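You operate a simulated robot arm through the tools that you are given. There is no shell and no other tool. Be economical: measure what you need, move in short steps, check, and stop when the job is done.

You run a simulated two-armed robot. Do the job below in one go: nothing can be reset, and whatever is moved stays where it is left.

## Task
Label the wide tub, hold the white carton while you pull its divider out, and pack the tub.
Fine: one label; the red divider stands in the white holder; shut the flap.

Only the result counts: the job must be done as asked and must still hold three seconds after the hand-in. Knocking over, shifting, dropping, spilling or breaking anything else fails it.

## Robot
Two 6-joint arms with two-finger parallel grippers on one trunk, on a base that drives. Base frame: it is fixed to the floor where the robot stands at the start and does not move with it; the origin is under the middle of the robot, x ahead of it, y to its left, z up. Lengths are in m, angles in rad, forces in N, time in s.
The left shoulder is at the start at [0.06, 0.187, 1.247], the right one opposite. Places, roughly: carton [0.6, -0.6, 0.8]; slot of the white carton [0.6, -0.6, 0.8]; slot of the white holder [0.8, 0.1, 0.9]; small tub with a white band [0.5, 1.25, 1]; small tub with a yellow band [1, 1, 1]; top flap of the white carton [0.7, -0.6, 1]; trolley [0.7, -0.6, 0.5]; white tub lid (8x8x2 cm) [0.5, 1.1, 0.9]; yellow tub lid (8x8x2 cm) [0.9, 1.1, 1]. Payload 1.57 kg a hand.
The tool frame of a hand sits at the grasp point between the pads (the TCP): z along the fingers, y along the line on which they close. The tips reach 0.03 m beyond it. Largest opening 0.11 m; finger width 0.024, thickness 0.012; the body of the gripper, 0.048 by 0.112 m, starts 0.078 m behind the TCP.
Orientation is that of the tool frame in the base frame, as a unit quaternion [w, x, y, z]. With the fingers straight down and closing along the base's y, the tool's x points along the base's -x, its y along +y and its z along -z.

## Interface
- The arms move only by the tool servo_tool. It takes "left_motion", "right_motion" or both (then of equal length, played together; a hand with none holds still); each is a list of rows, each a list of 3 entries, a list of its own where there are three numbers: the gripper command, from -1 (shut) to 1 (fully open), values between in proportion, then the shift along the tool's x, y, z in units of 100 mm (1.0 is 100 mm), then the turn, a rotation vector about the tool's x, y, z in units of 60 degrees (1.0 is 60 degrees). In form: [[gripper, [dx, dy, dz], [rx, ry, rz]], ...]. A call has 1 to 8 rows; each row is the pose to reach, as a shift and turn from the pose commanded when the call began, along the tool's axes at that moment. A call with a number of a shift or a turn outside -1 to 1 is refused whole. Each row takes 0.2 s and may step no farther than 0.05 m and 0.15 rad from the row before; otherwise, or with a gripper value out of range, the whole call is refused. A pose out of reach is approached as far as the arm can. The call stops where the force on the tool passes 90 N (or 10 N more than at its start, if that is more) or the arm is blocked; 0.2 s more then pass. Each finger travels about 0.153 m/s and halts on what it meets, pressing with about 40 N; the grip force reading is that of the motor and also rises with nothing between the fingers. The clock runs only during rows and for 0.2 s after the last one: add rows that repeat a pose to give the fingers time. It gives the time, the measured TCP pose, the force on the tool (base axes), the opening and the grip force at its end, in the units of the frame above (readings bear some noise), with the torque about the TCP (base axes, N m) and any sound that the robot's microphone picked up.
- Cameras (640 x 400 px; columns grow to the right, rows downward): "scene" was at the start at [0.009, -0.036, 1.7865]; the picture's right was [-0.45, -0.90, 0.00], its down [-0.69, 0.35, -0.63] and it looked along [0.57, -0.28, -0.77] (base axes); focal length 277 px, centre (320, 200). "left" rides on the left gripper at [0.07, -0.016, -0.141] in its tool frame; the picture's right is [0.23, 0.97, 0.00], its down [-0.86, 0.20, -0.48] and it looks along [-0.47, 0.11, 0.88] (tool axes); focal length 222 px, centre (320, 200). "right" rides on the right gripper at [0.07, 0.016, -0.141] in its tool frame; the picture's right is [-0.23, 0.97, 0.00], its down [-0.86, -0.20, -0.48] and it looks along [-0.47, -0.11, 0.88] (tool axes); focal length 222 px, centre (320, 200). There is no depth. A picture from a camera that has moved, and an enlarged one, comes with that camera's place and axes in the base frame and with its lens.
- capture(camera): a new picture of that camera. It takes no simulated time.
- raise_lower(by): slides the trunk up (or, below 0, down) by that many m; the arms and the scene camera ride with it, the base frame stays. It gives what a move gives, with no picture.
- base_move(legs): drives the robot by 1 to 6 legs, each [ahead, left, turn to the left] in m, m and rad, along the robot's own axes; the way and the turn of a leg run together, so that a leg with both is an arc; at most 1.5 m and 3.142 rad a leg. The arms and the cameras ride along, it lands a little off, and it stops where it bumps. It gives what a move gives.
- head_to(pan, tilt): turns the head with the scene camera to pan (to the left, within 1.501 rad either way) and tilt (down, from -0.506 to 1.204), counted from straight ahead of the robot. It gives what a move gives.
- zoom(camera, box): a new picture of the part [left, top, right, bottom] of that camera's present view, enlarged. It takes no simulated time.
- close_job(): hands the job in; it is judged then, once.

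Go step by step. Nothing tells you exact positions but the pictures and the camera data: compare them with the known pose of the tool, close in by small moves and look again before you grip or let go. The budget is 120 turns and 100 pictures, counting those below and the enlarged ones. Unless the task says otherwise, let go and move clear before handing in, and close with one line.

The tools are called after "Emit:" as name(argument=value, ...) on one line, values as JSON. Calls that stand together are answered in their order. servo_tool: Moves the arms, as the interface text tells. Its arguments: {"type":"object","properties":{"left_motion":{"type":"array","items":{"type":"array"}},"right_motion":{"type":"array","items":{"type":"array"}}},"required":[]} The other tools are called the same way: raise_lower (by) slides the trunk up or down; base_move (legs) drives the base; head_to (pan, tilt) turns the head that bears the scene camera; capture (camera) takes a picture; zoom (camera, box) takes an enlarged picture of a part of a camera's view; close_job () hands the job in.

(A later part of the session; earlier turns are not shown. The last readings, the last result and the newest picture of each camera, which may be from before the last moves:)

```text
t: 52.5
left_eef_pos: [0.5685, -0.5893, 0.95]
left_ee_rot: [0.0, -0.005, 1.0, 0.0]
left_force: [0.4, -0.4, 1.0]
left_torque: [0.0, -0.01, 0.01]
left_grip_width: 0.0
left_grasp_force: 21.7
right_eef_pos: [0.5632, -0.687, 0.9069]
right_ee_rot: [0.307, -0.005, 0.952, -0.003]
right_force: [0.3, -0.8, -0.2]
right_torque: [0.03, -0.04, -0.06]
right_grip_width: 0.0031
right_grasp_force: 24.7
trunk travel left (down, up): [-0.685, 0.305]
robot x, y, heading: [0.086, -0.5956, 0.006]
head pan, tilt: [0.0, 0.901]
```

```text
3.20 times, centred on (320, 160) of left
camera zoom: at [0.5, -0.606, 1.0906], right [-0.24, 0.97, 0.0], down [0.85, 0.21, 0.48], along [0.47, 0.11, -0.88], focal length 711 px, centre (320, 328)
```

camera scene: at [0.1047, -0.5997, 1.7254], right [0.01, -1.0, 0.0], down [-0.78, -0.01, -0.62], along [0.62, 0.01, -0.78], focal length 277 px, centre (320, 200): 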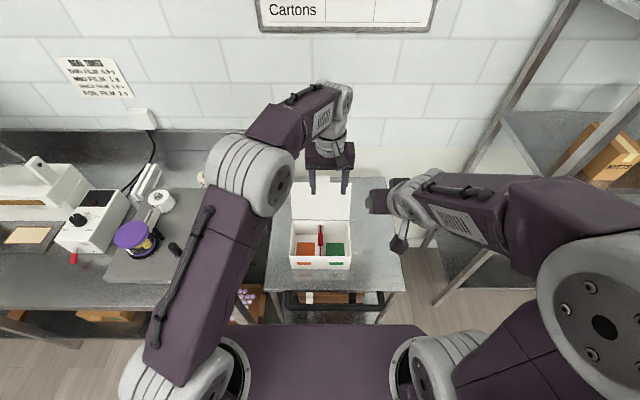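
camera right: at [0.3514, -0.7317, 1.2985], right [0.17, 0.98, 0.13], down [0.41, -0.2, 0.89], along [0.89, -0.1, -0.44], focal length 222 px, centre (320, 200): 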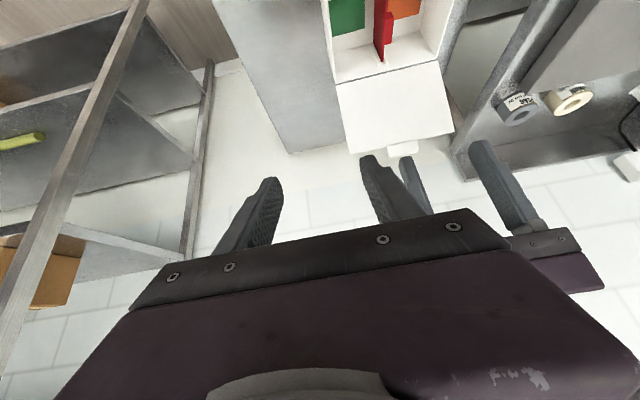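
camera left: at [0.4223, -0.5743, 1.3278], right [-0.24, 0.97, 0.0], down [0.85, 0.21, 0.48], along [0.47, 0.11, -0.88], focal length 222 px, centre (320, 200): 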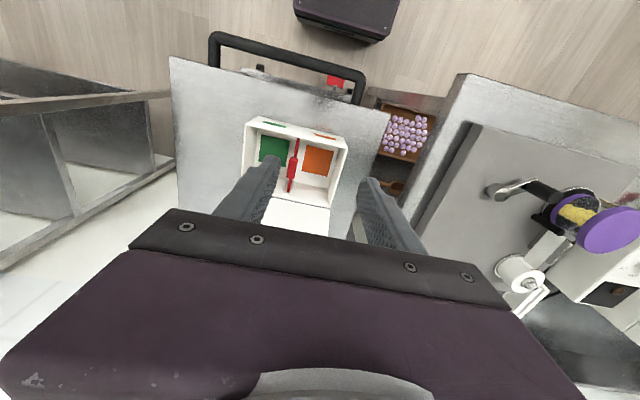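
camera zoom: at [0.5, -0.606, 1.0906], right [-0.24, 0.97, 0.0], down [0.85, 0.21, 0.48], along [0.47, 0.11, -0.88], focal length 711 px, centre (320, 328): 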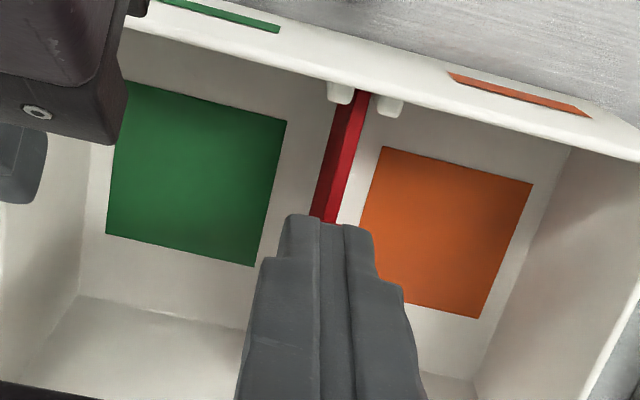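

The fingers closed above the tab, so it is lower than I took it (top below 0.92) and about 2 cm further ahead. I open, shift forward and lower.

Emit:
servo_tool(left_motion=[[0, [0, 0, 0], [0, 0, 0]], [0, [0, 0, 0], [0, 0, 0]], [0, [-0.2, 0.03, 0], [0, 0, 0]], [0, [-0.2, 0.03, 0.3], [0, 0, 0]], [0, [-0.2, 0.03, 0.3], [0, 0, 0]]])

Emit:
zoom(camera="left", box=[220, 100, 420, 220])

Emit:
zoom(camera="scene", box=[290, 160, 390, 240])

```text
t: 53.7
left_eef_pos: [0.5911, -0.5878, 0.921]
left_ee_rot: [0.0, -0.004, 1.0, -0.001]
left_force: [-0.1, -0.2, -0.4]
left_torque: [-0.03, -0.02, -0.02]
left_grip_width: 0.0547
left_grasp_force: 0.1
right_eef_pos: [0.5627, -0.6857, 0.9074]
right_ee_rot: [0.308, -0.005, 0.951, -0.003]
right_force: [-0.5, -1.7, -0.6]
right_torque: [-0.01, -0.05, -0.07]
right_grip_width: 0.0035
right_grasp_force: 24.4
trunk travel left (down, up): [-0.685, 0.305]
robot x, y, heading: [0.0882, -0.5986, 0.012]
head pan, tilt: [0.0, 0.901]
```

```text
3.20 times, centred on (320, 160) of left
camera zoom: at [0.5206, -0.6034, 1.0608], right [-0.24, 0.97, 0.0], down [0.85, 0.21, 0.48], along [0.47, 0.11, -0.88], focal length 711 px, centre (320, 328)
```

zoom: 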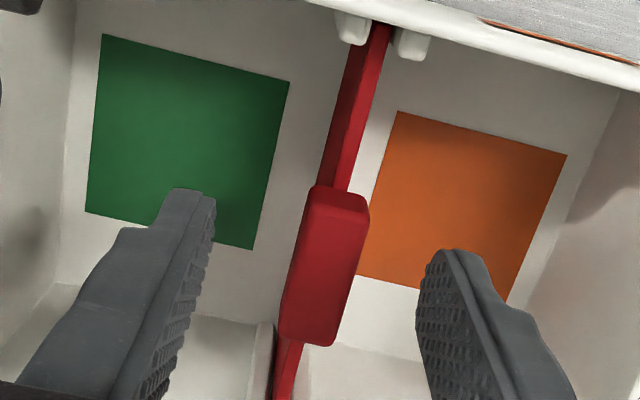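

```text
5.00 times, centred on (340, 200) of scene
camera zoom: at [0.1034, -0.5989, 1.5954], right [0.01, -1.0, 0.0], down [-0.78, -0.01, -0.62], along [0.62, 0.01, -0.78], focal length 1383 px, centre (220, 200)
```

zoom: 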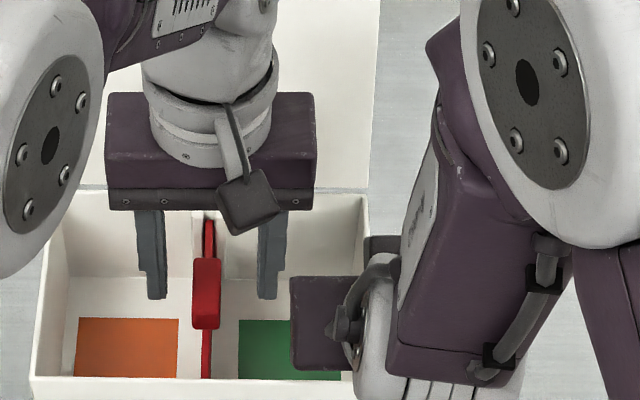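

The tab top is near z≈0.885 at (0.597, -0.585), and the rim near 0.88, so the right grip is only at the tips. I regrip the wall 3 cm lower, then lower the left hand onto the tab.

Emit:
servo_tool(right_motion=[[-0.5, [0, 0, 0], [0, 0, 0]], [-0.5, [0.09, 0, 0.12], [0, 0, 0]], [-0.5, [0.176, 0, 0.243], [0, 0, 0]], [-1, [0.176, 0, 0.243], [0, 0, 0]], [-1, [0.176, 0, 0.243], [0, 0, 0]]])

Emit:
servo_tool(left_motion=[[0, [-0.06, 0.03, 0.2], [0, 0, 0]], [0, [-0.06, 0.03, 0.4], [0, 0, 0]], [-0.5, [-0.06, 0.03, 0.4], [0, 0, 0]], [-1, [-0.06, 0.03, 0.4], [0, 0, 0]], [-1, [-0.06, 0.03, 0.4], [0, 0, 0]]])

Emit:
zoom(camera="left", box=[220, 60, 420, 220])

```text
t: 54.9
left_eef_pos: [0.5919, -0.5877, 0.9204]
left_ee_rot: [0.0, -0.004, 1.0, 0.0]
left_force: [1.2, 0.3, 0.5]
left_torque: [-0.01, 0.02, -0.02]
left_grip_width: 0.0551
left_grasp_force: 0.0
right_eef_pos: [0.572, -0.6804, 0.8857]
right_ee_rot: [0.306, -0.005, 0.952, -0.006]
right_force: [-0.2, 1.1, 1.3]
right_torque: [0.36, 0.11, -0.19]
right_grip_width: 0.0034
right_grasp_force: 24.3
right hand out of reach, approached as far as the arm can: row 2, 3, 4, 5
trunk travel left (down, up): [-0.685, 0.305]
robot x, y, heading: [0.0883, -0.5977, 0.015]
head pan, tilt: [0.0, 0.901]
```

```text
t: 56.1
left_eef_pos: [0.593, -0.5818, 0.8796]
left_ee_rot: [-0.001, -0.004, 1.0, 0.003]
left_force: [2.4, 40.0, 2.4]
left_torque: [0.95, -0.08, -0.21]
left_grip_width: 0.0171
left_grasp_force: 32.4
right_eef_pos: [0.5699, -0.6821, 0.8849]
right_ee_rot: [0.306, -0.002, 0.952, -0.007]
right_force: [-0.8, -38.2, 3.6]
right_torque: [-0.28, -0.15, -0.46]
right_grip_width: 0.0036
right_grasp_force: 24.4
trunk travel left (down, up): [-0.685, 0.305]
robot x, y, heading: [0.0811, -0.5981, 0.01]
head pan, tilt: [0.0, 0.901]
```

```text
2.50 times, centred on (320, 140) of left
camera zoom: at [0.5239, -0.5984, 1.0198], right [-0.23, 0.97, 0.01], down [0.85, 0.2, 0.48], along [0.46, 0.12, -0.88], focal length 555 px, centre (320, 350)
```

zoom: 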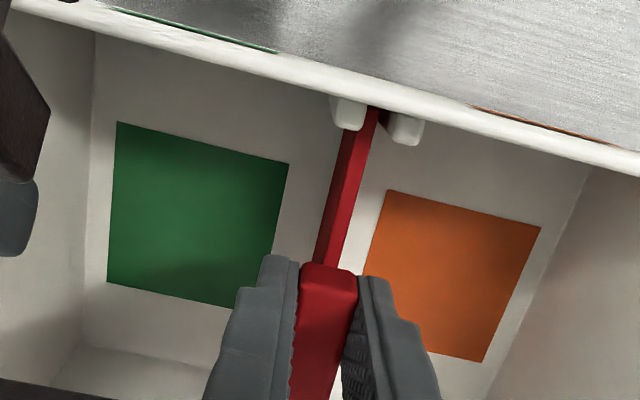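

The tab is gripped (17 mm). There is a 40 N sideways load between the hands, so I relieve it by easing the left hand 4 mm to +y.

Emit:
servo_tool(left_motion=[[-1, [0, 0.03, 0], [0, 0, 0]], [-1, [0, 0.05, 0], [0, 0, 0]], [-1, [0, 0.05, 0], [0, 0, 0]]])

```text
t: 56.9
left_eef_pos: [0.5947, -0.5789, 0.8804]
left_ee_rot: [0.0, -0.004, 1.0, 0.001]
left_force: [-1.9, 25.5, -0.1]
left_torque: [0.69, 0.15, -0.21]
left_grip_width: 0.0169
left_grasp_force: 32.3
right_eef_pos: [0.5718, -0.6798, 0.8853]
right_ee_rot: [0.308, -0.005, 0.951, -0.006]
right_force: [0.9, -26.7, 2.9]
right_torque: [-0.15, 0.09, -0.5]
right_grip_width: 0.0035
right_grasp_force: 24.7
trunk travel left (down, up): [-0.685, 0.305]
robot x, y, heading: [0.0856, -0.5956, 0.01]
head pan, tilt: [0.0, 0.901]
```

Emit:
servo_tool(left_motion=[[-1, [0, 0.05, 0], [0, 0, 0]], [-1, [0, 0.09, 0], [0, 0, 0]], [-1, [0, 0.09, 0], [0, 0, 0]]])

Emit:
zoom(camera="scene", box=[290, 160, 390, 240])

```text
t: 57.7
left_eef_pos: [0.596, -0.5721, 0.8813]
left_ee_rot: [0.001, -0.004, 1.0, -0.003]
left_force: [-1.9, -17.0, -0.9]
left_torque: [-0.35, 0.04, 0.05]
left_grip_width: 0.0165
left_grasp_force: 31.9
right_eef_pos: [0.5722, -0.6777, 0.8858]
right_ee_rot: [0.307, -0.008, 0.952, -0.005]
right_force: [2.2, 18.3, -1.0]
right_torque: [0.57, 0.03, 0.14]
right_grip_width: 0.0033
right_grasp_force: 24.2
trunk travel left (down, up): [-0.685, 0.305]
robot x, y, heading: [0.0905, -0.5942, 0.011]
head pan, tilt: [0.0, 0.901]
```

```text
5.00 times, centred on (340, 200) of scene
camera zoom: at [0.1036, -0.5991, 1.5954], right [0.01, -1.0, 0.0], down [-0.78, -0.01, -0.62], along [0.62, 0.01, -0.78], focal length 1383 px, centre (220, 200)
```

zoom: 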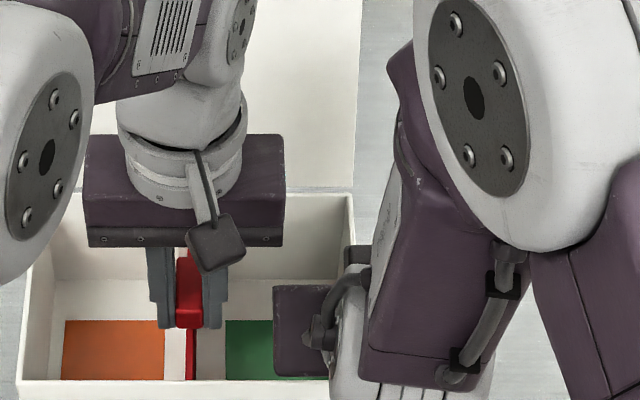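

I balance the load and pull the divider straight up, in small steps.

Emit:
servo_tool(left_motion=[[-1, [0, -0.03, 0], [0, 0, 0]], [-1, [0, -0.03, -0.15], [0, 0, 0]], [-1, [0, -0.03, -0.3], [0, 0, 0]], [-1, [0, -0.03, -0.45], [0, 0, 0]], [-1, [0, -0.03, -0.6], [0, 0, 0]], [-1, [0, -0.03, -0.8], [0, 0, 0]], [-1, [0, -0.03, -1], [0, 0, 0]], [-1, [0, -0.03, -1], [0, 0, 0]]])

Emit:
zoom(camera="scene", box=[280, 130, 400, 240])

```text
t: 59.5
left_eef_pos: [0.5941, -0.5752, 0.9787]
left_ee_rot: [-0.001, -0.004, 1.0, 0.0]
left_force: [0.4, 0.1, -0.1]
left_torque: [0.02, 0.0, -0.01]
left_grip_width: 0.0
left_grasp_force: 21.4
right_eef_pos: [0.5715, -0.6816, 0.8842]
right_ee_rot: [0.306, -0.006, 0.952, -0.006]
right_force: [-0.5, 0.0, 0.8]
right_torque: [0.23, 0.23, 0.02]
right_grip_width: 0.0038
right_grasp_force: 25.1
trunk travel left (down, up): [-0.685, 0.305]
robot x, y, heading: [0.0865, -0.5987, 0.006]
head pan, tilt: [0.0, 0.901]
```

```text
3.64 times, centred on (340, 185) of scene
camera zoom: at [0.1034, -0.5992, 1.5954], right [0.01, -1.0, 0.0], down [-0.78, -0.01, -0.62], along [0.62, 0.01, -0.78], focal length 1006 px, centre (247, 254)
```

zoom: 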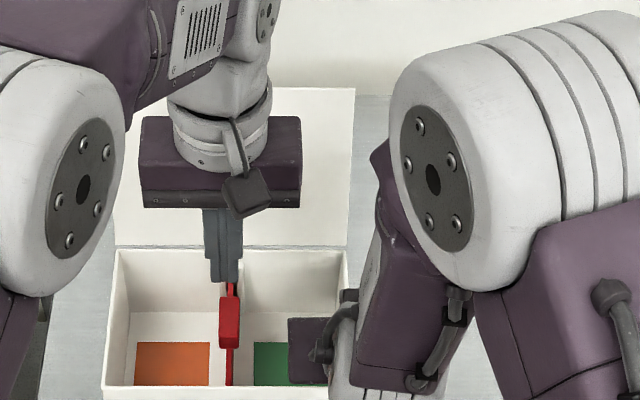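

The fingers slipped off the tab's top, so it needs a deeper grip. I go back down about 2 cm lower and regrip.

Emit:
servo_tool(left_motion=[[-0.3, [0, 0, 0], [0, 0, 0]], [-0.3, [0, 0, 0.4], [0, 0, 0]], [-0.3, [0, 0, 0.8], [0, 0, 0]], [-0.3, [0, 0, 1], [0, 0, 0]]])

Emit:
servo_tool(left_motion=[[-0.3, [0, 0, 0.1], [0, 0, 0]], [-0.3, [0, 0, 0.23], [0, 0, 0]], [-0.3, [0, 0, 0.23], [0, 0, 0]], [-1, [0, 0, 0.23], [0, 0, 0]], [-1, [0, 0, 0.23], [0, 0, 0]]])

Emit:
zoom(camera="scene", box=[280, 150, 400, 250])

```text
t: 60.5
left_eef_pos: [0.5942, -0.5731, 0.8773]
left_ee_rot: [0.0, -0.004, 1.0, -0.001]
left_force: [0.6, -0.6, -0.2]
left_torque: [0.02, -0.03, 0.01]
left_grip_width: 0.0385
left_grasp_force: 0.0
right_eef_pos: [0.5711, -0.6791, 0.8851]
right_ee_rot: [0.307, -0.006, 0.952, -0.006]
right_force: [-0.2, 0.7, -0.8]
right_torque: [0.23, 0.21, 0.13]
right_grip_width: 0.0038
right_grasp_force: 24.5
trunk travel left (down, up): [-0.685, 0.305]
robot x, y, heading: [0.0854, -0.5943, 0.014]
head pan, tilt: [0.0, 0.901]
```

```text
t: 61.7
left_eef_pos: [0.5956, -0.5749, 0.8571]
left_ee_rot: [0.0, -0.005, 1.0, -0.001]
left_force: [-1.1, -14.6, -0.7]
left_torque: [-0.03, -0.03, 0.14]
left_grip_width: 0.0169
left_grasp_force: 32.3
right_eef_pos: [0.5721, -0.6791, 0.8851]
right_ee_rot: [0.306, -0.006, 0.952, -0.005]
right_force: [0.9, 14.7, -0.9]
right_torque: [0.35, 0.06, 0.16]
right_grip_width: 0.0038
right_grasp_force: 24.6
trunk travel left (down, up): [-0.685, 0.305]
robot x, y, heading: [0.0881, -0.6003, 0.009]
head pan, tilt: [0.0, 0.901]
```

```text
4.00 times, centred on (340, 200) of scene
camera zoom: at [0.1037, -0.599, 1.5954], right [0.01, -1.0, 0.0], down [-0.78, -0.01, -0.62], along [0.62, 0.01, -0.78], focal length 1106 px, centre (240, 200)
```

zoom: 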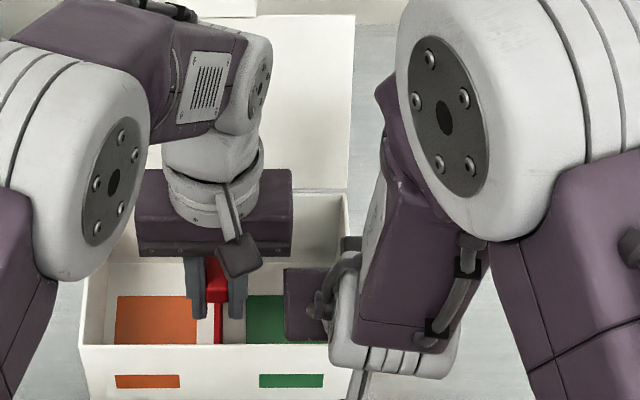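

Gripped deeper now. I balance the side load and pull up gently by 3 cm first.

Emit:
servo_tool(left_motion=[[-1, [0, -0.04, 0], [0, 0, 0]], [-1, [0, -0.04, 0], [0, 0, 0]], [-1, [0, -0.04, -0.08], [0, 0, 0]], [-1, [0, -0.04, -0.16], [0, 0, 0]], [-1, [0, -0.04, -0.24], [0, 0, 0]], [-1, [0, -0.04, -0.32], [0, 0, 0]]])

```text
t: 63.1
left_eef_pos: [0.5947, -0.5778, 0.8892]
left_ee_rot: [0.0, -0.004, 1.0, 0.0]
left_force: [-1.1, 0.8, -0.3]
left_torque: [-0.03, -0.02, 0.03]
left_grip_width: 0.0168
left_grasp_force: 31.8
right_eef_pos: [0.5716, -0.6799, 0.8853]
right_ee_rot: [0.307, -0.005, 0.952, -0.006]
right_force: [0.7, -0.8, 0.9]
right_torque: [0.28, 0.21, 0.13]
right_grip_width: 0.0037
right_grasp_force: 24.9
trunk travel left (down, up): [-0.685, 0.305]
robot x, y, heading: [0.0897, -0.5993, 0.011]
head pan, tilt: [0.0, 0.901]
```

Emit:
servo_tool(left_motion=[[-1, [0, 0, -0.25], [0, 0, 0]], [-1, [0, 0, -0.5], [0, 0, 0]], [-1, [0, 0, -0.75], [0, 0, 0]], [-1, [0, 0, -1], [0, 0, 0]], [-1, [0, 0, -1], [0, 0, 0]]])

Emit:
zoom(camera="scene", box=[280, 130, 400, 230])

```text
t: 64.3
left_eef_pos: [0.5945, -0.5771, 0.9907]
left_ee_rot: [-0.001, -0.004, 1.0, -0.001]
left_force: [0.3, 0.3, -0.5]
left_torque: [0.01, 0.02, 0.0]
left_grip_width: 0.017
left_grasp_force: 32.5
right_eef_pos: [0.5715, -0.6803, 0.8845]
right_ee_rot: [0.307, -0.006, 0.952, -0.005]
right_force: [-1.2, -1.4, 0.4]
right_torque: [0.27, 0.18, 0.11]
right_grip_width: 0.0038
right_grasp_force: 24.4
trunk travel left (down, up): [-0.685, 0.305]
robot x, y, heading: [0.0867, -0.5955, 0.006]
head pan, tilt: [0.0, 0.901]
```

```text
4.00 times, centred on (340, 180) of scene
camera zoom: at [0.1036, -0.5992, 1.5954], right [0.01, -1.0, 0.0], down [-0.78, -0.01, -0.62], along [0.62, 0.01, -0.78], focal length 1106 px, centre (240, 280)
```

zoom: 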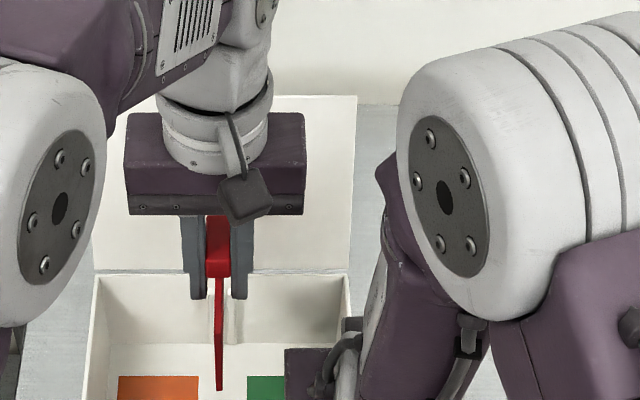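

The divider is out. I lift it further, then release the carton with the right hand and retract that hand.

Emit:
servo_tool(left_motion=[[-1, [0, 0, -0.3], [0, 0, 0]], [-1, [0, 0, -0.6], [0, 0, 0]], [-1, [0, 0, -0.9], [0, 0, 0]], [-1, [0.3, 0, -0.95], [0, 0, 0]]], right_motion=[[-0.4, [0, 0, 0], [0, 0, 0]], [-0.4, [0, 0, 0], [0, 0, 0]], [-0.4, [0, 0, -0.2], [0, 0, 0]], [-0.4, [0, 0, -0.5], [0, 0, 0]]])

Emit:
servo_tool(right_motion=[[-0.4, [0, 0, -0.4], [0, 0, 0]], [-0.4, [0, -0.1, -0.8], [0, 0, 0]], [-0.4, [0, -0.3, -1], [0, 0, 0]], [-0.4, [-0.3, -0.6, -1], [0, 0, 0]], [-0.4, [-0.6, -0.9, -1], [0, 0, 0]]])

Emit:
capture(camera="scene")

```text
t: 65.3
left_eef_pos: [0.5622, -0.5767, 1.0869]
left_ee_rot: [0.001, -0.004, 1.0, 0.0]
left_force: [-0.3, -0.8, -0.9]
left_torque: [0.0, -0.02, -0.02]
left_grip_width: 0.0167
left_grasp_force: 32.3
right_eef_pos: [0.5392, -0.6789, 0.9277]
right_ee_rot: [0.31, -0.004, 0.951, 0.001]
right_force: [0.2, -0.5, 0.1]
right_torque: [0.0, -0.02, -0.01]
right_grip_width: 0.0331
right_grasp_force: 0.0
trunk travel left (down, up): [-0.685, 0.305]
robot x, y, heading: [0.0896, -0.5963, 0.01]
head pan, tilt: [0.0, 0.901]
```

```text
t: 66.5
left_eef_pos: [0.5644, -0.5764, 1.0851]
left_ee_rot: [0.0, -0.005, 1.0, 0.0]
left_force: [-0.3, -0.7, -0.1]
left_torque: [0.0, 0.02, 0.03]
left_grip_width: 0.0171
left_grasp_force: 32.1
right_eef_pos: [0.5328, -0.7716, 1.0415]
right_ee_rot: [0.309, -0.004, 0.951, 0.002]
right_force: [0.3, -0.3, 0.0]
right_torque: [0.03, 0.03, 0.01]
right_grip_width: 0.0329
right_grasp_force: 0.1
right hand out of reach, approached as far as the arm can: row 3
trunk travel left (down, up): [-0.685, 0.305]
robot x, y, heading: [0.0852, -0.5976, 0.013]
head pan, tilt: [0.0, 0.901]
```

```text
25 pictures are left
camera scene: at [0.1036, -0.6002, 1.5954], right [0.01, -1.0, 0.0], down [-0.78, -0.01, -0.62], along [0.62, 0.01, -0.78], focal length 277 px, centre (320, 200)
```

scene: 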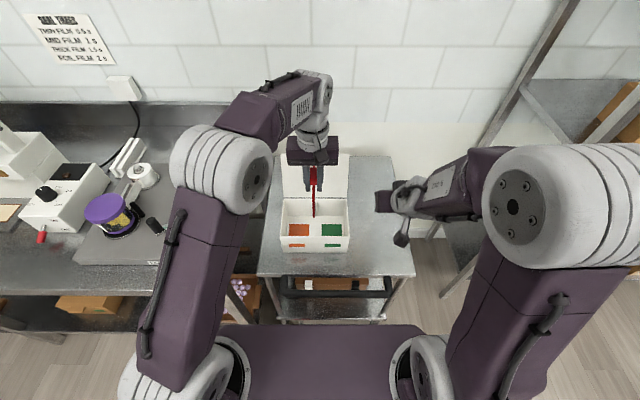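

The carton's divider is in the left hand. I raise the trunk, back off, drive left and forward to the white holder near (0.79, 0.09).

Emit:
raise_lower(by=0.1)

Emit:
base_move(legs=[[-0.08, 0, 0], [0, 0.5, 0], [0.15, 0, 0]])

Emit:
servo_tool(left_motion=[[-1, [-0.1, 0.4, 0], [0, 0, 0]], [-1, [-0.3, 0.8, 0], [0, 0, 0]], [-1, [-0.5, 1, 0], [0, 0, 0]], [-1, [-0.5, 1, 0], [0, 0, 0]]])

Emit:
head_to(pan=0.3, tilt=0.75)

Emit:
capture(camera="scene")

Emit:
capture(camera="left")

```text
t: 67.8
left_eef_pos: [0.5654, -0.5768, 1.1862]
left_ee_rot: [0.0, -0.004, 1.0, 0.001]
left_force: [0.2, 0.7, -0.5]
left_torque: [0.0, 0.0, -0.02]
left_grip_width: 0.0169
left_grasp_force: 32.2
right_eef_pos: [0.534, -0.7706, 1.141]
right_ee_rot: [0.309, -0.006, 0.951, 0.002]
right_force: [-0.8, -0.2, 0.2]
right_torque: [0.0, 0.02, 0.02]
right_grip_width: 0.0333
right_grasp_force: 0.0
trunk travel left (down, up): [-0.785, 0.205]
robot x, y, heading: [0.0901, -0.5974, 0.007]
head pan, tilt: [0.0, 0.901]
```

```text
t: 72.4
left_eef_pos: [0.6291, -0.0758, 1.1855]
left_ee_rot: [0.001, -0.005, 1.0, -0.001]
left_force: [-0.6, -0.1, 0.8]
left_torque: [0.01, -0.03, 0.0]
left_grip_width: 0.0171
left_grasp_force: 32.0
right_eef_pos: [0.5975, -0.27, 1.1428]
right_ee_rot: [0.311, -0.004, 0.951, 0.002]
right_force: [-0.3, -0.4, -0.6]
right_torque: [0.02, 0.0, 0.0]
right_grip_width: 0.0334
right_grasp_force: 0.0
trunk travel left (down, up): [-0.785, 0.205]
robot x, y, heading: [0.1535, -0.0953, 0.013]
head pan, tilt: [0.0, 0.901]
```

```text
t: 73.4
left_eef_pos: [0.68, 0.0244, 1.184]
left_ee_rot: [0.0, -0.004, 1.0, 0.0]
left_force: [0.0, -0.9, 0.2]
left_torque: [0.01, 0.0, -0.01]
left_grip_width: 0.0169
left_grasp_force: 32.1
right_eef_pos: [0.598, -0.2698, 1.1419]
right_ee_rot: [0.31, -0.005, 0.951, 0.002]
right_force: [0.2, 0.2, -1.5]
right_torque: [-0.03, 0.0, -0.01]
right_grip_width: 0.0331
right_grasp_force: 0.0
trunk travel left (down, up): [-0.785, 0.205]
robot x, y, heading: [0.1525, -0.0934, 0.01]
head pan, tilt: [0.0, 0.901]
```

```text
t: 74.2
left_eef_pos: [0.6799, 0.0242, 1.1838]
left_ee_rot: [0.0, -0.005, 1.0, 0.0]
left_force: [-0.3, -0.4, 0.1]
left_torque: [0.01, 0.01, -0.03]
left_grip_width: 0.017
left_grasp_force: 32.5
right_eef_pos: [0.5988, -0.2693, 1.142]
right_ee_rot: [0.31, -0.004, 0.951, 0.001]
right_force: [0.2, 0.2, -0.5]
right_torque: [0.02, -0.01, -0.02]
right_grip_width: 0.033
right_grasp_force: 0.1
trunk travel left (down, up): [-0.785, 0.205]
robot x, y, heading: [0.1587, -0.0954, 0.007]
head pan, tilt: [0.3, 0.75]
```

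```text
24 pictures are left
camera scene: at [0.1726, -0.0739, 1.7073], right [0.3, -0.95, 0.0], down [-0.65, -0.21, -0.73], along [0.7, 0.22, -0.68], focal length 277 px, centre (320, 200)
```

scene: 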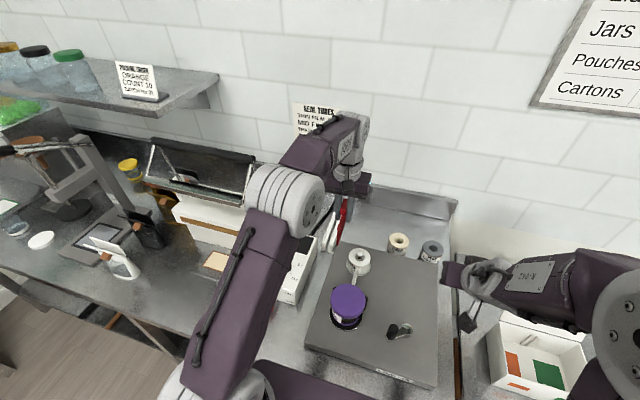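

```text
23 pictures are left
camera left: at [0.6105, 0.0087, 1.324], right [-0.24, 0.97, 0.0], down [0.85, 0.21, 0.48], along [0.47, 0.11, -0.88], focal length 222 px, centre (320, 200)
```

left: 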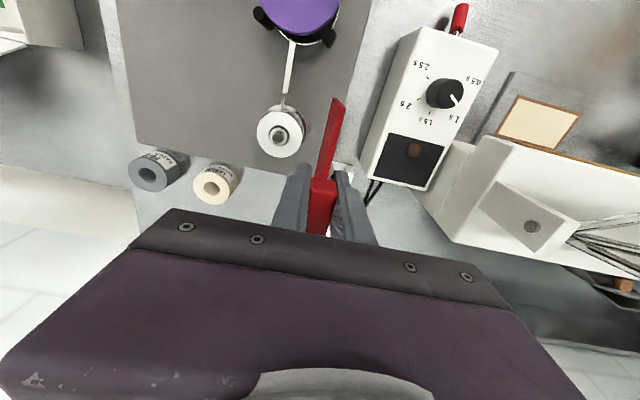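

The holder is hidden behind the fingers from here. I slide the left hand 9 cm to the right to see it beside the gripper.

Emit:
servo_tool(left_motion=[[-1, [0, -0.45, 0], [0, 0, 0]], [-1, [0, -0.9, 0], [0, 0, 0]], [-1, [0, -0.9, 0], [0, 0, 0]]])

Emit:
zoom(camera="left", box=[250, 80, 500, 260])

Emit:
zoom(camera="scene", box=[270, 170, 400, 290])

```text
t: 75.0
left_eef_pos: [0.681, -0.0644, 1.186]
left_ee_rot: [0.0, -0.005, 1.0, -0.001]
left_force: [0.1, 1.1, -0.7]
left_torque: [-0.01, 0.02, -0.01]
left_grip_width: 0.017
left_grasp_force: 31.8
right_eef_pos: [0.5998, -0.2687, 1.1419]
right_ee_rot: [0.31, -0.006, 0.951, 0.001]
right_force: [0.6, 0.2, -0.3]
right_torque: [-0.01, -0.01, -0.06]
right_grip_width: 0.0327
right_grasp_force: 0.0
trunk travel left (down, up): [-0.785, 0.205]
robot x, y, heading: [0.1525, -0.0943, 0.008]
head pan, tilt: [0.3, 0.75]
```

```text
2.22 times, centred on (375, 170) of left
camera zoom: at [0.6119, -0.0813, 1.3259], right [-0.24, 0.97, 0.0], down [0.85, 0.21, 0.48], along [0.47, 0.11, -0.88], focal length 494 px, centre (198, 267)
```

zoom: 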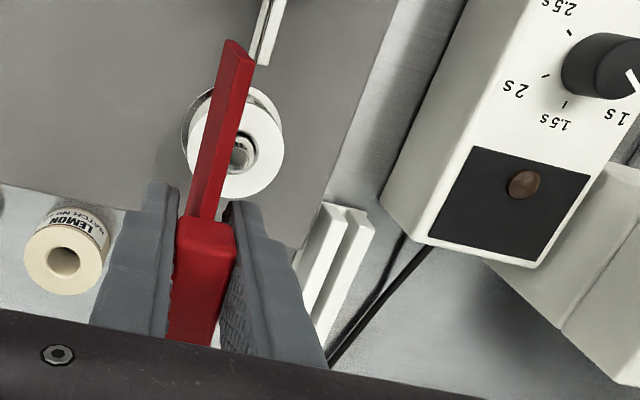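

```text
3.33 times, centred on (335, 230) of scene
camera zoom: at [0.1727, -0.0721, 1.7073], right [0.31, -0.95, 0.0], down [-0.65, -0.21, -0.73], along [0.7, 0.22, -0.68], focal length 922 px, centre (270, 100)
```

zoom: 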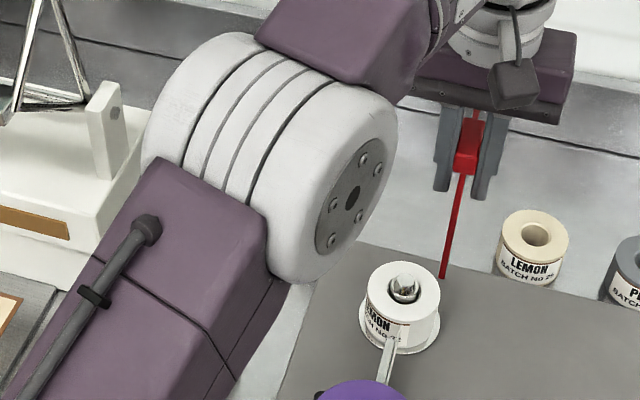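

The holder's slot runs along x; its front end is near (0.743, 0.083) with plate tops around z≈0.92. I drive 5 cm forward and move the divider above it.

Emit:
base_move(legs=[[0.05, 0, 0]])

Emit:
servo_tool(left_motion=[[-1, [-0.2, 0.45, 0], [0, 0, 0]], [-1, [-0.4, 0.85, 0], [0, 0, 0]], [-1, [-0.5, 1, 0], [0, 0, 0]]])

Emit:
servo_tool(left_motion=[[-1, [-0.12, 0.3, 0], [0, 0, 0]], [-1, [-0.14, 0.45, 0.3], [0, 0, 0]], [-1, [-0.14, 0.45, 0.6], [0, 0, 0]], [-1, [-0.14, 0.45, 0.9], [0, 0, 0]], [-1, [-0.14, 0.45, 0.9], [0, 0, 0]]])

Emit:
zoom(camera="left", box=[250, 60, 450, 220])

```text
t: 75.9
left_eef_pos: [0.7047, -0.072, 1.1853]
left_ee_rot: [0.001, 0.003, 1.0, 0.0]
left_force: [-0.2, -0.1, 0.6]
left_torque: [0.0, 0.02, -0.05]
left_grip_width: 0.0172
left_grasp_force: 32.0
right_eef_pos: [0.6192, -0.2734, 1.1412]
right_ee_rot: [0.309, 0.002, 0.951, 0.0]
right_force: [1.3, 0.2, -0.4]
right_torque: [0.01, 0.01, -0.01]
right_grip_width: 0.0331
right_grasp_force: 0.1
trunk travel left (down, up): [-0.785, 0.205]
robot x, y, heading: [0.1743, -0.0951, -0.003]
head pan, tilt: [0.3, 0.75]
stopped in leg 1: the robot was blocked; the commanded pose is now the measured one
```

```text
t: 76.7
left_eef_pos: [0.7438, 0.0327, 1.181]
left_ee_rot: [-0.002, 0.002, 1.0, 0.0]
left_force: [0.1, 0.7, -0.2]
left_torque: [-0.02, 0.01, -0.01]
left_grip_width: 0.0171
left_grasp_force: 32.3
left hand out of reach, approached as far as the arm can: row 3
right_eef_pos: [0.6188, -0.2721, 1.1418]
right_ee_rot: [0.309, 0.002, 0.951, 0.0]
right_force: [0.1, -0.3, -0.4]
right_torque: [0.0, -0.01, -0.01]
right_grip_width: 0.0331
right_grasp_force: 0.0
trunk travel left (down, up): [-0.785, 0.205]
robot x, y, heading: [0.1726, -0.0944, -0.004]
head pan, tilt: [0.3, 0.75]
```

```text
t: 77.9
left_eef_pos: [0.7681, 0.0741, 1.0942]
left_ee_rot: [-0.001, 0.003, 1.0, -0.001]
left_force: [0.0, -0.9, -1.3]
left_torque: [-0.01, 0.01, 0.03]
left_grip_width: 0.0172
left_grasp_force: 32.2
left hand out of reach, approached as far as the arm can: row 1, 3, 4, 5
right_eef_pos: [0.6183, -0.2724, 1.1422]
right_ee_rot: [0.31, 0.001, 0.951, 0.0]
right_force: [-0.6, -0.4, -0.1]
right_torque: [0.0, 0.01, -0.04]
right_grip_width: 0.0328
right_grasp_force: 0.0
trunk travel left (down, up): [-0.785, 0.205]
robot x, y, heading: [0.1733, -0.095, -0.007]
head pan, tilt: [0.3, 0.75]
```

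```text
2.50 times, centred on (350, 140) of left
camera zoom: at [0.6969, 0.06, 1.2342], right [-0.22, 0.97, 0.0], down [0.86, 0.2, 0.48], along [0.46, 0.11, -0.88], focal length 555 px, centre (245, 350)
```

zoom: 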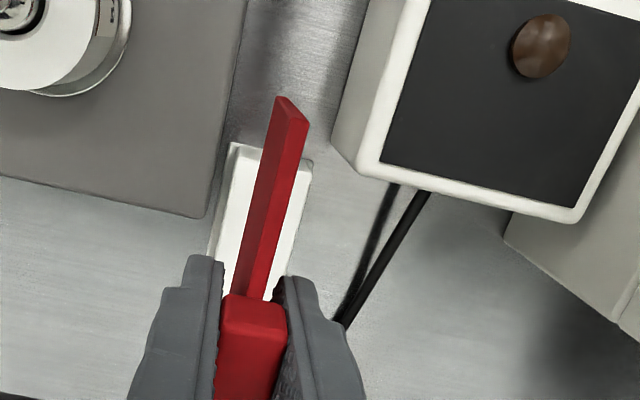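

The base met the bench at x=0.173, and the hand needs a few cm more reach. I raise the trunk so the torso clears the bench edge and try a short drive forward.

Emit:
raise_lower(by=0.1)

Emit:
base_move(legs=[[0.05, 0, 0]])

Emit:
capture(camera="scene")

```text
t: 79.2
left_eef_pos: [0.766, 0.0748, 1.1938]
left_ee_rot: [-0.001, 0.002, 1.0, 0.0]
left_force: [0.2, 0.0, 0.0]
left_torque: [0.01, 0.03, 0.02]
left_grip_width: 0.0171
left_grasp_force: 31.4
right_eef_pos: [0.6181, -0.2718, 1.242]
right_ee_rot: [0.309, 0.002, 0.951, -0.001]
right_force: [-0.6, -0.4, -0.1]
right_torque: [0.01, 0.0, -0.02]
right_grip_width: 0.0329
right_grasp_force: 0.1
trunk travel left (down, up): [-0.885, 0.105]
robot x, y, heading: [0.1764, -0.0945, 0.0]
head pan, tilt: [0.3, 0.75]
```

```text
t: 80.0
left_eef_pos: [0.7702, 0.0704, 1.1948]
left_ee_rot: [-0.001, 0.007, 1.0, -0.001]
left_force: [0.1, -0.4, -0.7]
left_torque: [-0.01, -0.02, -0.01]
left_grip_width: 0.0169
left_grasp_force: 32.3
right_eef_pos: [0.618, -0.275, 1.2422]
right_ee_rot: [0.31, 0.007, 0.951, -0.003]
right_force: [-0.5, 0.0, 0.3]
right_torque: [0.03, -0.01, 0.02]
right_grip_width: 0.0331
right_grasp_force: 0.1
trunk travel left (down, up): [-0.885, 0.105]
robot x, y, heading: [0.1785, -0.094, -0.018]
head pan, tilt: [0.3, 0.75]
stopped in leg 1: the robot was blocked; the commanded pose is now the measured one
```

```text
19 pictures are left
camera scene: at [0.1958, -0.0693, 1.8074], right [0.28, -0.96, 0.0], down [-0.65, -0.19, -0.73], along [0.7, 0.21, -0.68], focal length 277 px, centre (320, 200)
```

scene: 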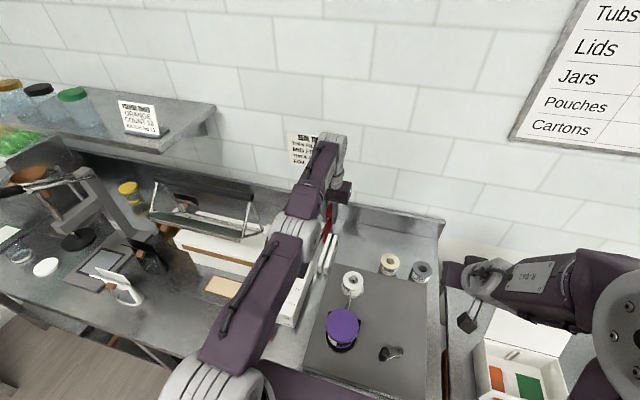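

The base is blocked low down on its right side, so I back off slightly and turn right a quarter radian, which brings the left shoulder forward.

Emit:
base_move(legs=[[-0.02, 0, 0], [0, 0, -0.25]])

Emit:
servo_tool(left_motion=[[-1, [0, 0.3, 0], [0, 0, -0.08]], [-1, [-0.1, 0.6, 0], [0, 0, -0.16]], [-1, [-0.2, 0.9, 0], [0, 0, -0.25]], [-1, [-0.2, 1, 0], [0, 0, -0.25]]])

```text
t: 81.8
left_eef_pos: [0.754, -0.0356, 1.1969]
left_ee_rot: [0.001, 0.106, 0.994, 0.0]
left_force: [-1.1, 0.6, 0.5]
left_torque: [0.01, -0.02, -0.02]
left_grip_width: 0.017
left_grasp_force: 31.7
right_eef_pos: [0.5371, -0.3427, 1.2415]
right_ee_rot: [0.31, 0.101, 0.945, -0.032]
right_force: [-0.5, 0.1, 0.6]
right_torque: [0.02, -0.02, 0.01]
right_grip_width: 0.0328
right_grasp_force: 0.1
trunk travel left (down, up): [-0.885, 0.105]
robot x, y, heading: [0.1452, -0.0774, -0.213]
head pan, tilt: [0.3, 0.75]
stopped in leg 2: the robot was blocked; the commanded pose is now the measured one
```

```text
t: 82.8
left_eef_pos: [0.7754, 0.0605, 1.1946]
left_ee_rot: [-0.001, -0.025, 1.0, 0.0]
left_force: [0.2, 0.5, -1.1]
left_torque: [0.01, -0.01, 0.01]
left_grip_width: 0.017
left_grasp_force: 32.3
left hand out of reach, approached as far as the arm can: row 2, 3, 4
right_eef_pos: [0.5401, -0.3432, 1.2412]
right_ee_rot: [0.307, 0.101, 0.946, -0.033]
right_force: [1.1, -0.3, -0.6]
right_torque: [0.0, 0.01, 0.0]
right_grip_width: 0.0329
right_grasp_force: 0.1
trunk travel left (down, up): [-0.885, 0.105]
robot x, y, heading: [0.1413, -0.0781, -0.218]
head pan, tilt: [0.3, 0.75]
```

I'm near the reach limit; I check how the holder lies relative to the divider from the scene camera.

Emit:
zoom(camera="scene", box=[230, 130, 410, 270])

```text
2.86 times, centred on (320, 200) of scene
camera zoom: at [0.1686, -0.0576, 1.8073], right [0.09, -1.0, 0.0], down [-0.68, -0.06, -0.73], along [0.73, 0.06, -0.68], focal length 790 px, centre (320, 200)
```

zoom: 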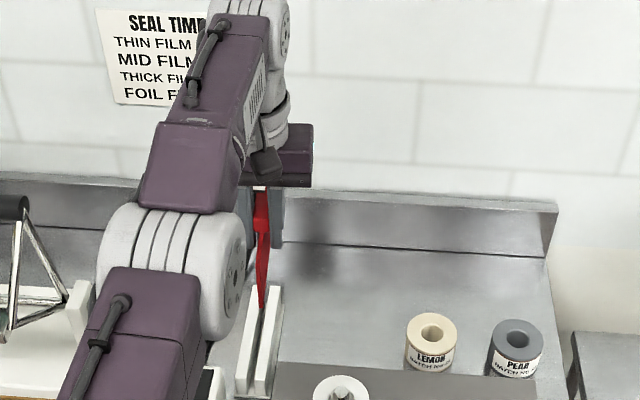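

The slot spans about x 0.755–0.93 at y≈0.083, so it is longer than the divider. I correct the yaw, align y to 0.083 and lower the trunk.

Emit:
servo_tool(left_motion=[[-1, [0, 0.12, 0], [0, 0, 0.048]], [-1, [0, 0.2, 0], [0, 0, 0.048]], [-1, [0, 0.2, 0], [0, 0, 0.048]]])

Emit:
raise_lower(by=-0.13)

Emit:
servo_tool(left_motion=[[-1, [-0.15, 0, 0.1], [0, 0, 0]], [-1, [-0.3, 0, 0.15], [0, 0, 0]], [-1, [-0.3, 0, 0.15], [0, 0, 0]]])

Emit:
zoom(camera="scene", box=[270, 150, 390, 250])

```text
t: 83.6
left_eef_pos: [0.7734, 0.0817, 1.1942]
left_ee_rot: [-0.002, 0.001, 1.0, 0.0]
left_force: [-0.4, 0.1, 0.1]
left_torque: [0.03, -0.02, -0.01]
left_grip_width: 0.0167
left_grasp_force: 32.2
right_eef_pos: [0.5392, -0.3425, 1.2409]
right_ee_rot: [0.309, 0.101, 0.945, -0.033]
right_force: [0.8, 0.3, 0.3]
right_torque: [-0.01, -0.01, 0.0]
right_grip_width: 0.0331
right_grasp_force: 0.0
trunk travel left (down, up): [-0.885, 0.105]
robot x, y, heading: [0.1417, -0.0741, -0.212]
head pan, tilt: [0.3, 0.75]
```

```text
t: 85.1
left_eef_pos: [0.7736, 0.0815, 1.0653]
left_ee_rot: [-0.001, 0.001, 1.0, 0.0]
left_force: [-0.4, 0.6, 0.4]
left_torque: [0.02, 0.01, -0.01]
left_grip_width: 0.0172
left_grasp_force: 32.7
right_eef_pos: [0.5387, -0.342, 1.1125]
right_ee_rot: [0.309, 0.1, 0.945, -0.032]
right_force: [0.1, 0.2, -0.7]
right_torque: [0.03, -0.02, -0.02]
right_grip_width: 0.0327
right_grasp_force: 0.1
trunk travel left (down, up): [-0.755, 0.235]
robot x, y, heading: [0.141, -0.0743, -0.217]
head pan, tilt: [0.3, 0.75]
```

```text
t: 85.9
left_eef_pos: [0.7759, 0.0823, 1.0505]
left_ee_rot: [-0.001, 0.001, 1.0, -0.001]
left_force: [0.2, 0.4, -0.6]
left_torque: [-0.01, -0.02, -0.02]
left_grip_width: 0.0171
left_grasp_force: 32.0
left hand out of reach, approached as far as the arm can: row 1, 2, 3
right_eef_pos: [0.5397, -0.3426, 1.1121]
right_ee_rot: [0.308, 0.102, 0.945, -0.033]
right_force: [-0.2, -0.1, -0.1]
right_torque: [-0.03, 0.02, -0.02]
right_grip_width: 0.0329
right_grasp_force: 0.0
trunk travel left (down, up): [-0.755, 0.235]
robot x, y, heading: [0.1419, -0.0783, -0.213]
head pan, tilt: [0.3, 0.75]
```

```text
4.00 times, centred on (330, 200) of scene
camera zoom: at [0.1672, -0.0571, 1.6773], right [0.09, -1.0, 0.0], down [-0.68, -0.06, -0.73], along [0.73, 0.06, -0.68], focal length 1106 px, centre (280, 200)
```

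zoom: 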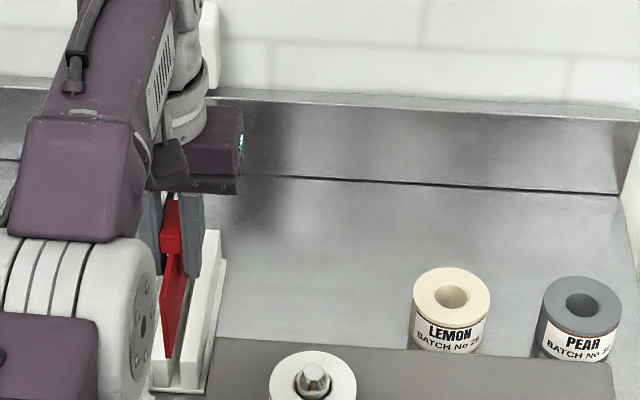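

The divider hangs right above the slot and looks aligned. I descend slowly, watching the force.

Emit:
servo_tool(left_motion=[[-1, [0, 0, 0.15], [0, 0, 0]], [-1, [0, 0, 0.3], [0, 0, 0]], [-1, [0, 0, 0.4], [0, 0, 0]], [-1, [0, 0, 0.4], [0, 0, 0]]])

Emit:
zoom(camera="left", box=[250, 60, 410, 200])

```text
t: 86.9
left_eef_pos: [0.7761, 0.0808, 1.013]
left_ee_rot: [0.002, 0.0, 1.0, -0.001]
left_force: [4.6, 1.5, 27.2]
left_torque: [0.11, 0.04, -0.02]
left_grip_width: 0.0172
left_grasp_force: 31.7
right_eef_pos: [0.5377, -0.3433, 1.1126]
right_ee_rot: [0.309, 0.101, 0.945, -0.032]
right_force: [0.3, 0.3, 0.4]
right_torque: [-0.01, -0.01, 0.02]
right_grip_width: 0.0328
right_grasp_force: 0.0
trunk travel left (down, up): [-0.755, 0.235]
robot x, y, heading: [0.142, -0.0768, -0.211]
head pan, tilt: [0.3, 0.75]
```

```text
2.86 times, centred on (330, 130) of left
camera zoom: at [0.7058, 0.0656, 1.1533], right [-0.23, 0.97, 0.0], down [0.85, 0.2, 0.48], along [0.47, 0.11, -0.88], focal length 635 px, centre (291, 400)
```

zoom: 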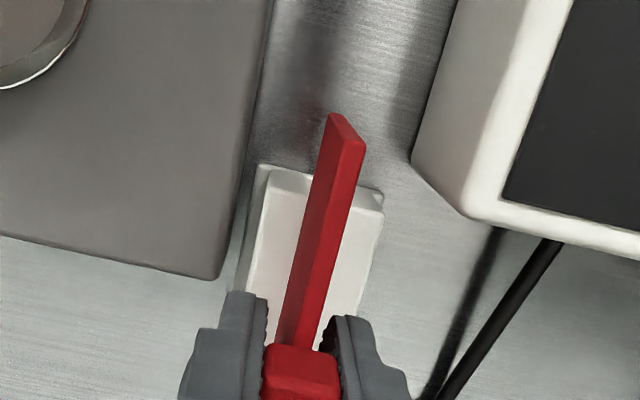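

It touched something at z 1.013 with 27 N, probably the plate edges. I do a small y search while pressing lightly.

Emit:
servo_tool(left_motion=[[-1, [0, 0.015, 0.02], [0, 0, 0]], [-1, [0, 0.03, 0.03], [0, 0, 0]], [-1, [0, 0.03, 0.05], [0, 0, 0]]])

Emit:
servo_tool(left_motion=[[-1, [0, -0.03, 0], [0, 0, 0]], [-1, [0, -0.05, 0], [0, 0, 0]], [-1, [0, -0.06, 0.02], [0, 0, 0]]])

```text
t: 87.7
left_eef_pos: [0.7747, 0.0822, 1.0077]
left_ee_rot: [0.0, 0.001, 1.0, 0.0]
left_force: [1.8, -1.8, 27.5]
left_torque: [-0.25, 0.04, -0.02]
left_grip_width: 0.0168
left_grasp_force: 32.5
right_eef_pos: [0.5359, -0.3437, 1.1129]
right_ee_rot: [0.311, 0.101, 0.945, -0.032]
right_force: [0.4, -0.4, -0.5]
right_torque: [0.01, 0.0, -0.01]
right_grip_width: 0.0329
right_grasp_force: 0.0
trunk travel left (down, up): [-0.755, 0.235]
robot x, y, heading: [0.1365, -0.0727, -0.211]
head pan, tilt: [0.3, 0.75]
```

```text
t: 88.5
left_eef_pos: [0.7741, 0.0779, 1.0061]
left_ee_rot: [0.0, 0.001, 1.0, 0.001]
left_force: [1.2, 6.7, 28.4]
left_torque: [0.42, 0.03, 0.03]
left_grip_width: 0.0172
left_grasp_force: 32.5
right_eef_pos: [0.5359, -0.3413, 1.1134]
right_ee_rot: [0.31, 0.101, 0.945, -0.034]
right_force: [0.1, 0.9, -1.1]
right_torque: [0.0, 0.01, 0.01]
right_grip_width: 0.0327
right_grasp_force: 0.0
trunk travel left (down, up): [-0.755, 0.235]
robot x, y, heading: [0.1425, -0.0764, -0.207]
head pan, tilt: [0.3, 0.75]
```

Emit:
zoom(camera="scene", box=[280, 190, 340, 240])

```text
8.00 times, centred on (310, 215) of scene
camera zoom: at [0.1617, -0.0568, 1.6775], right [0.09, -1.0, 0.0], down [-0.68, -0.06, -0.73], along [0.73, 0.06, -0.68], focal length 2213 px, centre (400, 80)
```

zoom: 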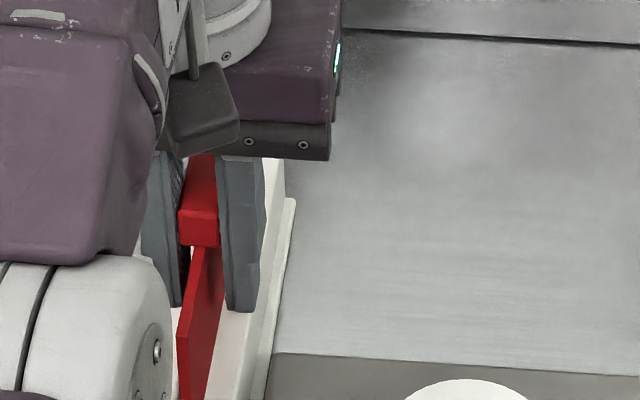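

Emit:
zoom(camera="scene", box=[280, 220, 350, 270])

```text
8.00 times, centred on (315, 245) of scene
camera zoom: at [0.1617, -0.0568, 1.6775], right [0.09, -1.0, 0.0], down [-0.68, -0.06, -0.73], along [0.73, 0.06, -0.68], focal length 2213 px, centre (360, -160)
```

zoom: 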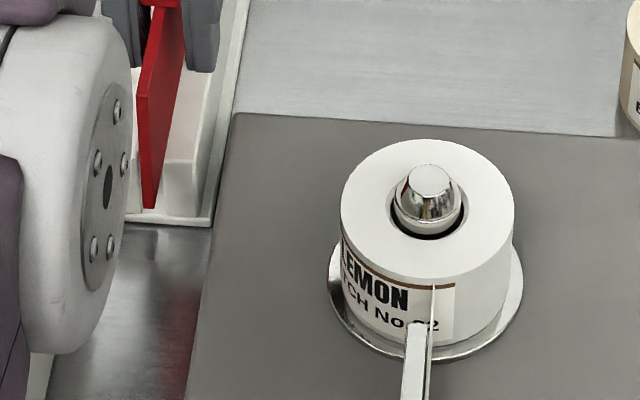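

The divider's foot seems still on top of the plates; the slot centre looks to be at y≈0.078. I lift 1 cm to see the free position, then retry.

Emit:
servo_tool(left_motion=[[-1, [0, 0, -0.1], [0, 0, 0]], [-1, [0, 0, -0.2], [0, 0, 0]], [-1, [0, 0, -0.2], [0, 0, 0]]])

Emit:
zoom(camera="scene", box=[290, 210, 330, 250])

```text
t: 89.3
left_eef_pos: [0.7752, 0.0783, 1.0226]
left_ee_rot: [-0.004, 0.001, 1.0, 0.0]
left_force: [-0.8, -0.8, -0.3]
left_torque: [-0.02, 0.02, -0.02]
left_grip_width: 0.0167
left_grasp_force: 31.9
right_eef_pos: [0.5398, -0.3428, 1.1112]
right_ee_rot: [0.308, 0.101, 0.945, -0.032]
right_force: [-0.3, 0.1, -0.2]
right_torque: [-0.01, -0.05, 0.0]
right_grip_width: 0.0327
right_grasp_force: 0.1
trunk travel left (down, up): [-0.755, 0.235]
robot x, y, heading: [0.1447, -0.0757, -0.214]
head pan, tilt: [0.3, 0.75]
```

```text
10.00 times, centred on (310, 230) of scene
camera zoom: at [0.1675, -0.0569, 1.6773], right [0.09, -1.0, 0.0], down [-0.68, -0.06, -0.73], along [0.73, 0.06, -0.68], focal length 2766 px, centre (420, -100)
```

zoom: 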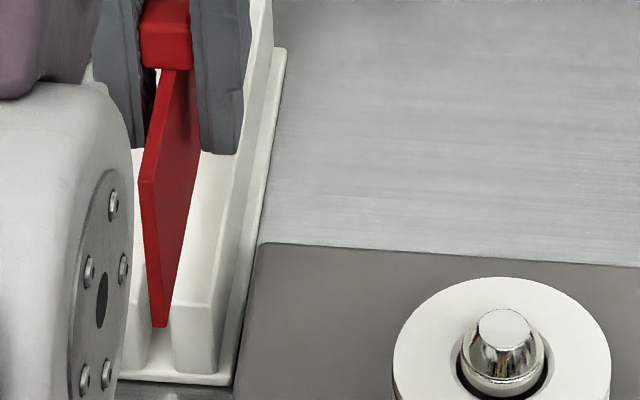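

Seen clearly now: the slot is about 4 mm further to +y than the divider. I shift 4.5 mm and descend again.

Emit:
servo_tool(left_motion=[[-1, [0, 0.045, 0], [0, 0, 0]], [-1, [0, 0.045, 0.1], [0, 0, 0]], [-1, [0, 0.045, 0.2], [0, 0, 0]], [-1, [0, 0.045, 0.3], [0, 0, 0]], [-1, [0, 0.045, 0.3], [0, 0, 0]]])

Emit:
zoom(camera="scene", box=[290, 210, 330, 250])

```text
t: 90.5
left_eef_pos: [0.78, 0.083, 0.9925]
left_ee_rot: [-0.003, 0.001, 1.0, 0.0]
left_force: [0.1, 1.3, 0.2]
left_torque: [-0.09, 0.02, -0.05]
left_grip_width: 0.0168
left_grasp_force: 31.6
right_eef_pos: [0.54, -0.3427, 1.1111]
right_ee_rot: [0.308, 0.101, 0.945, -0.033]
right_force: [0.1, -0.4, -0.3]
right_torque: [0.0, 0.03, 0.0]
right_grip_width: 0.0327
right_grasp_force: 0.0
trunk travel left (down, up): [-0.755, 0.235]
robot x, y, heading: [0.1377, -0.0752, -0.212]
head pan, tilt: [0.3, 0.75]
```

```text
10.00 times, centred on (310, 230) of scene
camera zoom: at [0.1679, -0.057, 1.6772], right [0.09, -1.0, 0.0], down [-0.68, -0.06, -0.73], along [0.73, 0.06, -0.68], focal length 2766 px, centre (420, -100)
```

zoom: 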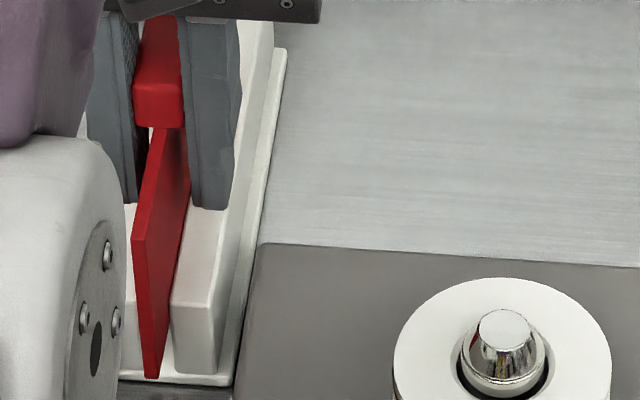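

It slid into the slot without force. I continue down until it seats.

Emit:
servo_tool(left_motion=[[-1, [0, 0, 0.06], [0, 0, 0]], [-1, [0, 0, 0.12], [0, 0, 0]], [-1, [0, 0, 0.18], [0, 0, 0]], [-1, [0, 0, 0.18], [0, 0, 0]]])

```text
t: 91.5
left_eef_pos: [0.7787, 0.0833, 0.9752]
left_ee_rot: [-0.003, 0.001, 1.0, 0.0]
left_force: [0.5, 0.2, -0.1]
left_torque: [-0.01, 0.0, 0.07]
left_grip_width: 0.0166
left_grasp_force: 31.6
left hand out of reach, approached as far as the arm can: row 2
right_eef_pos: [0.5387, -0.3422, 1.1121]
right_ee_rot: [0.308, 0.101, 0.945, -0.033]
right_force: [-0.5, 0.2, -0.1]
right_torque: [-0.01, 0.0, 0.02]
right_grip_width: 0.0328
right_grasp_force: 0.0
trunk travel left (down, up): [-0.755, 0.235]
robot x, y, heading: [0.1403, -0.0757, -0.216]
head pan, tilt: [0.3, 0.75]
```

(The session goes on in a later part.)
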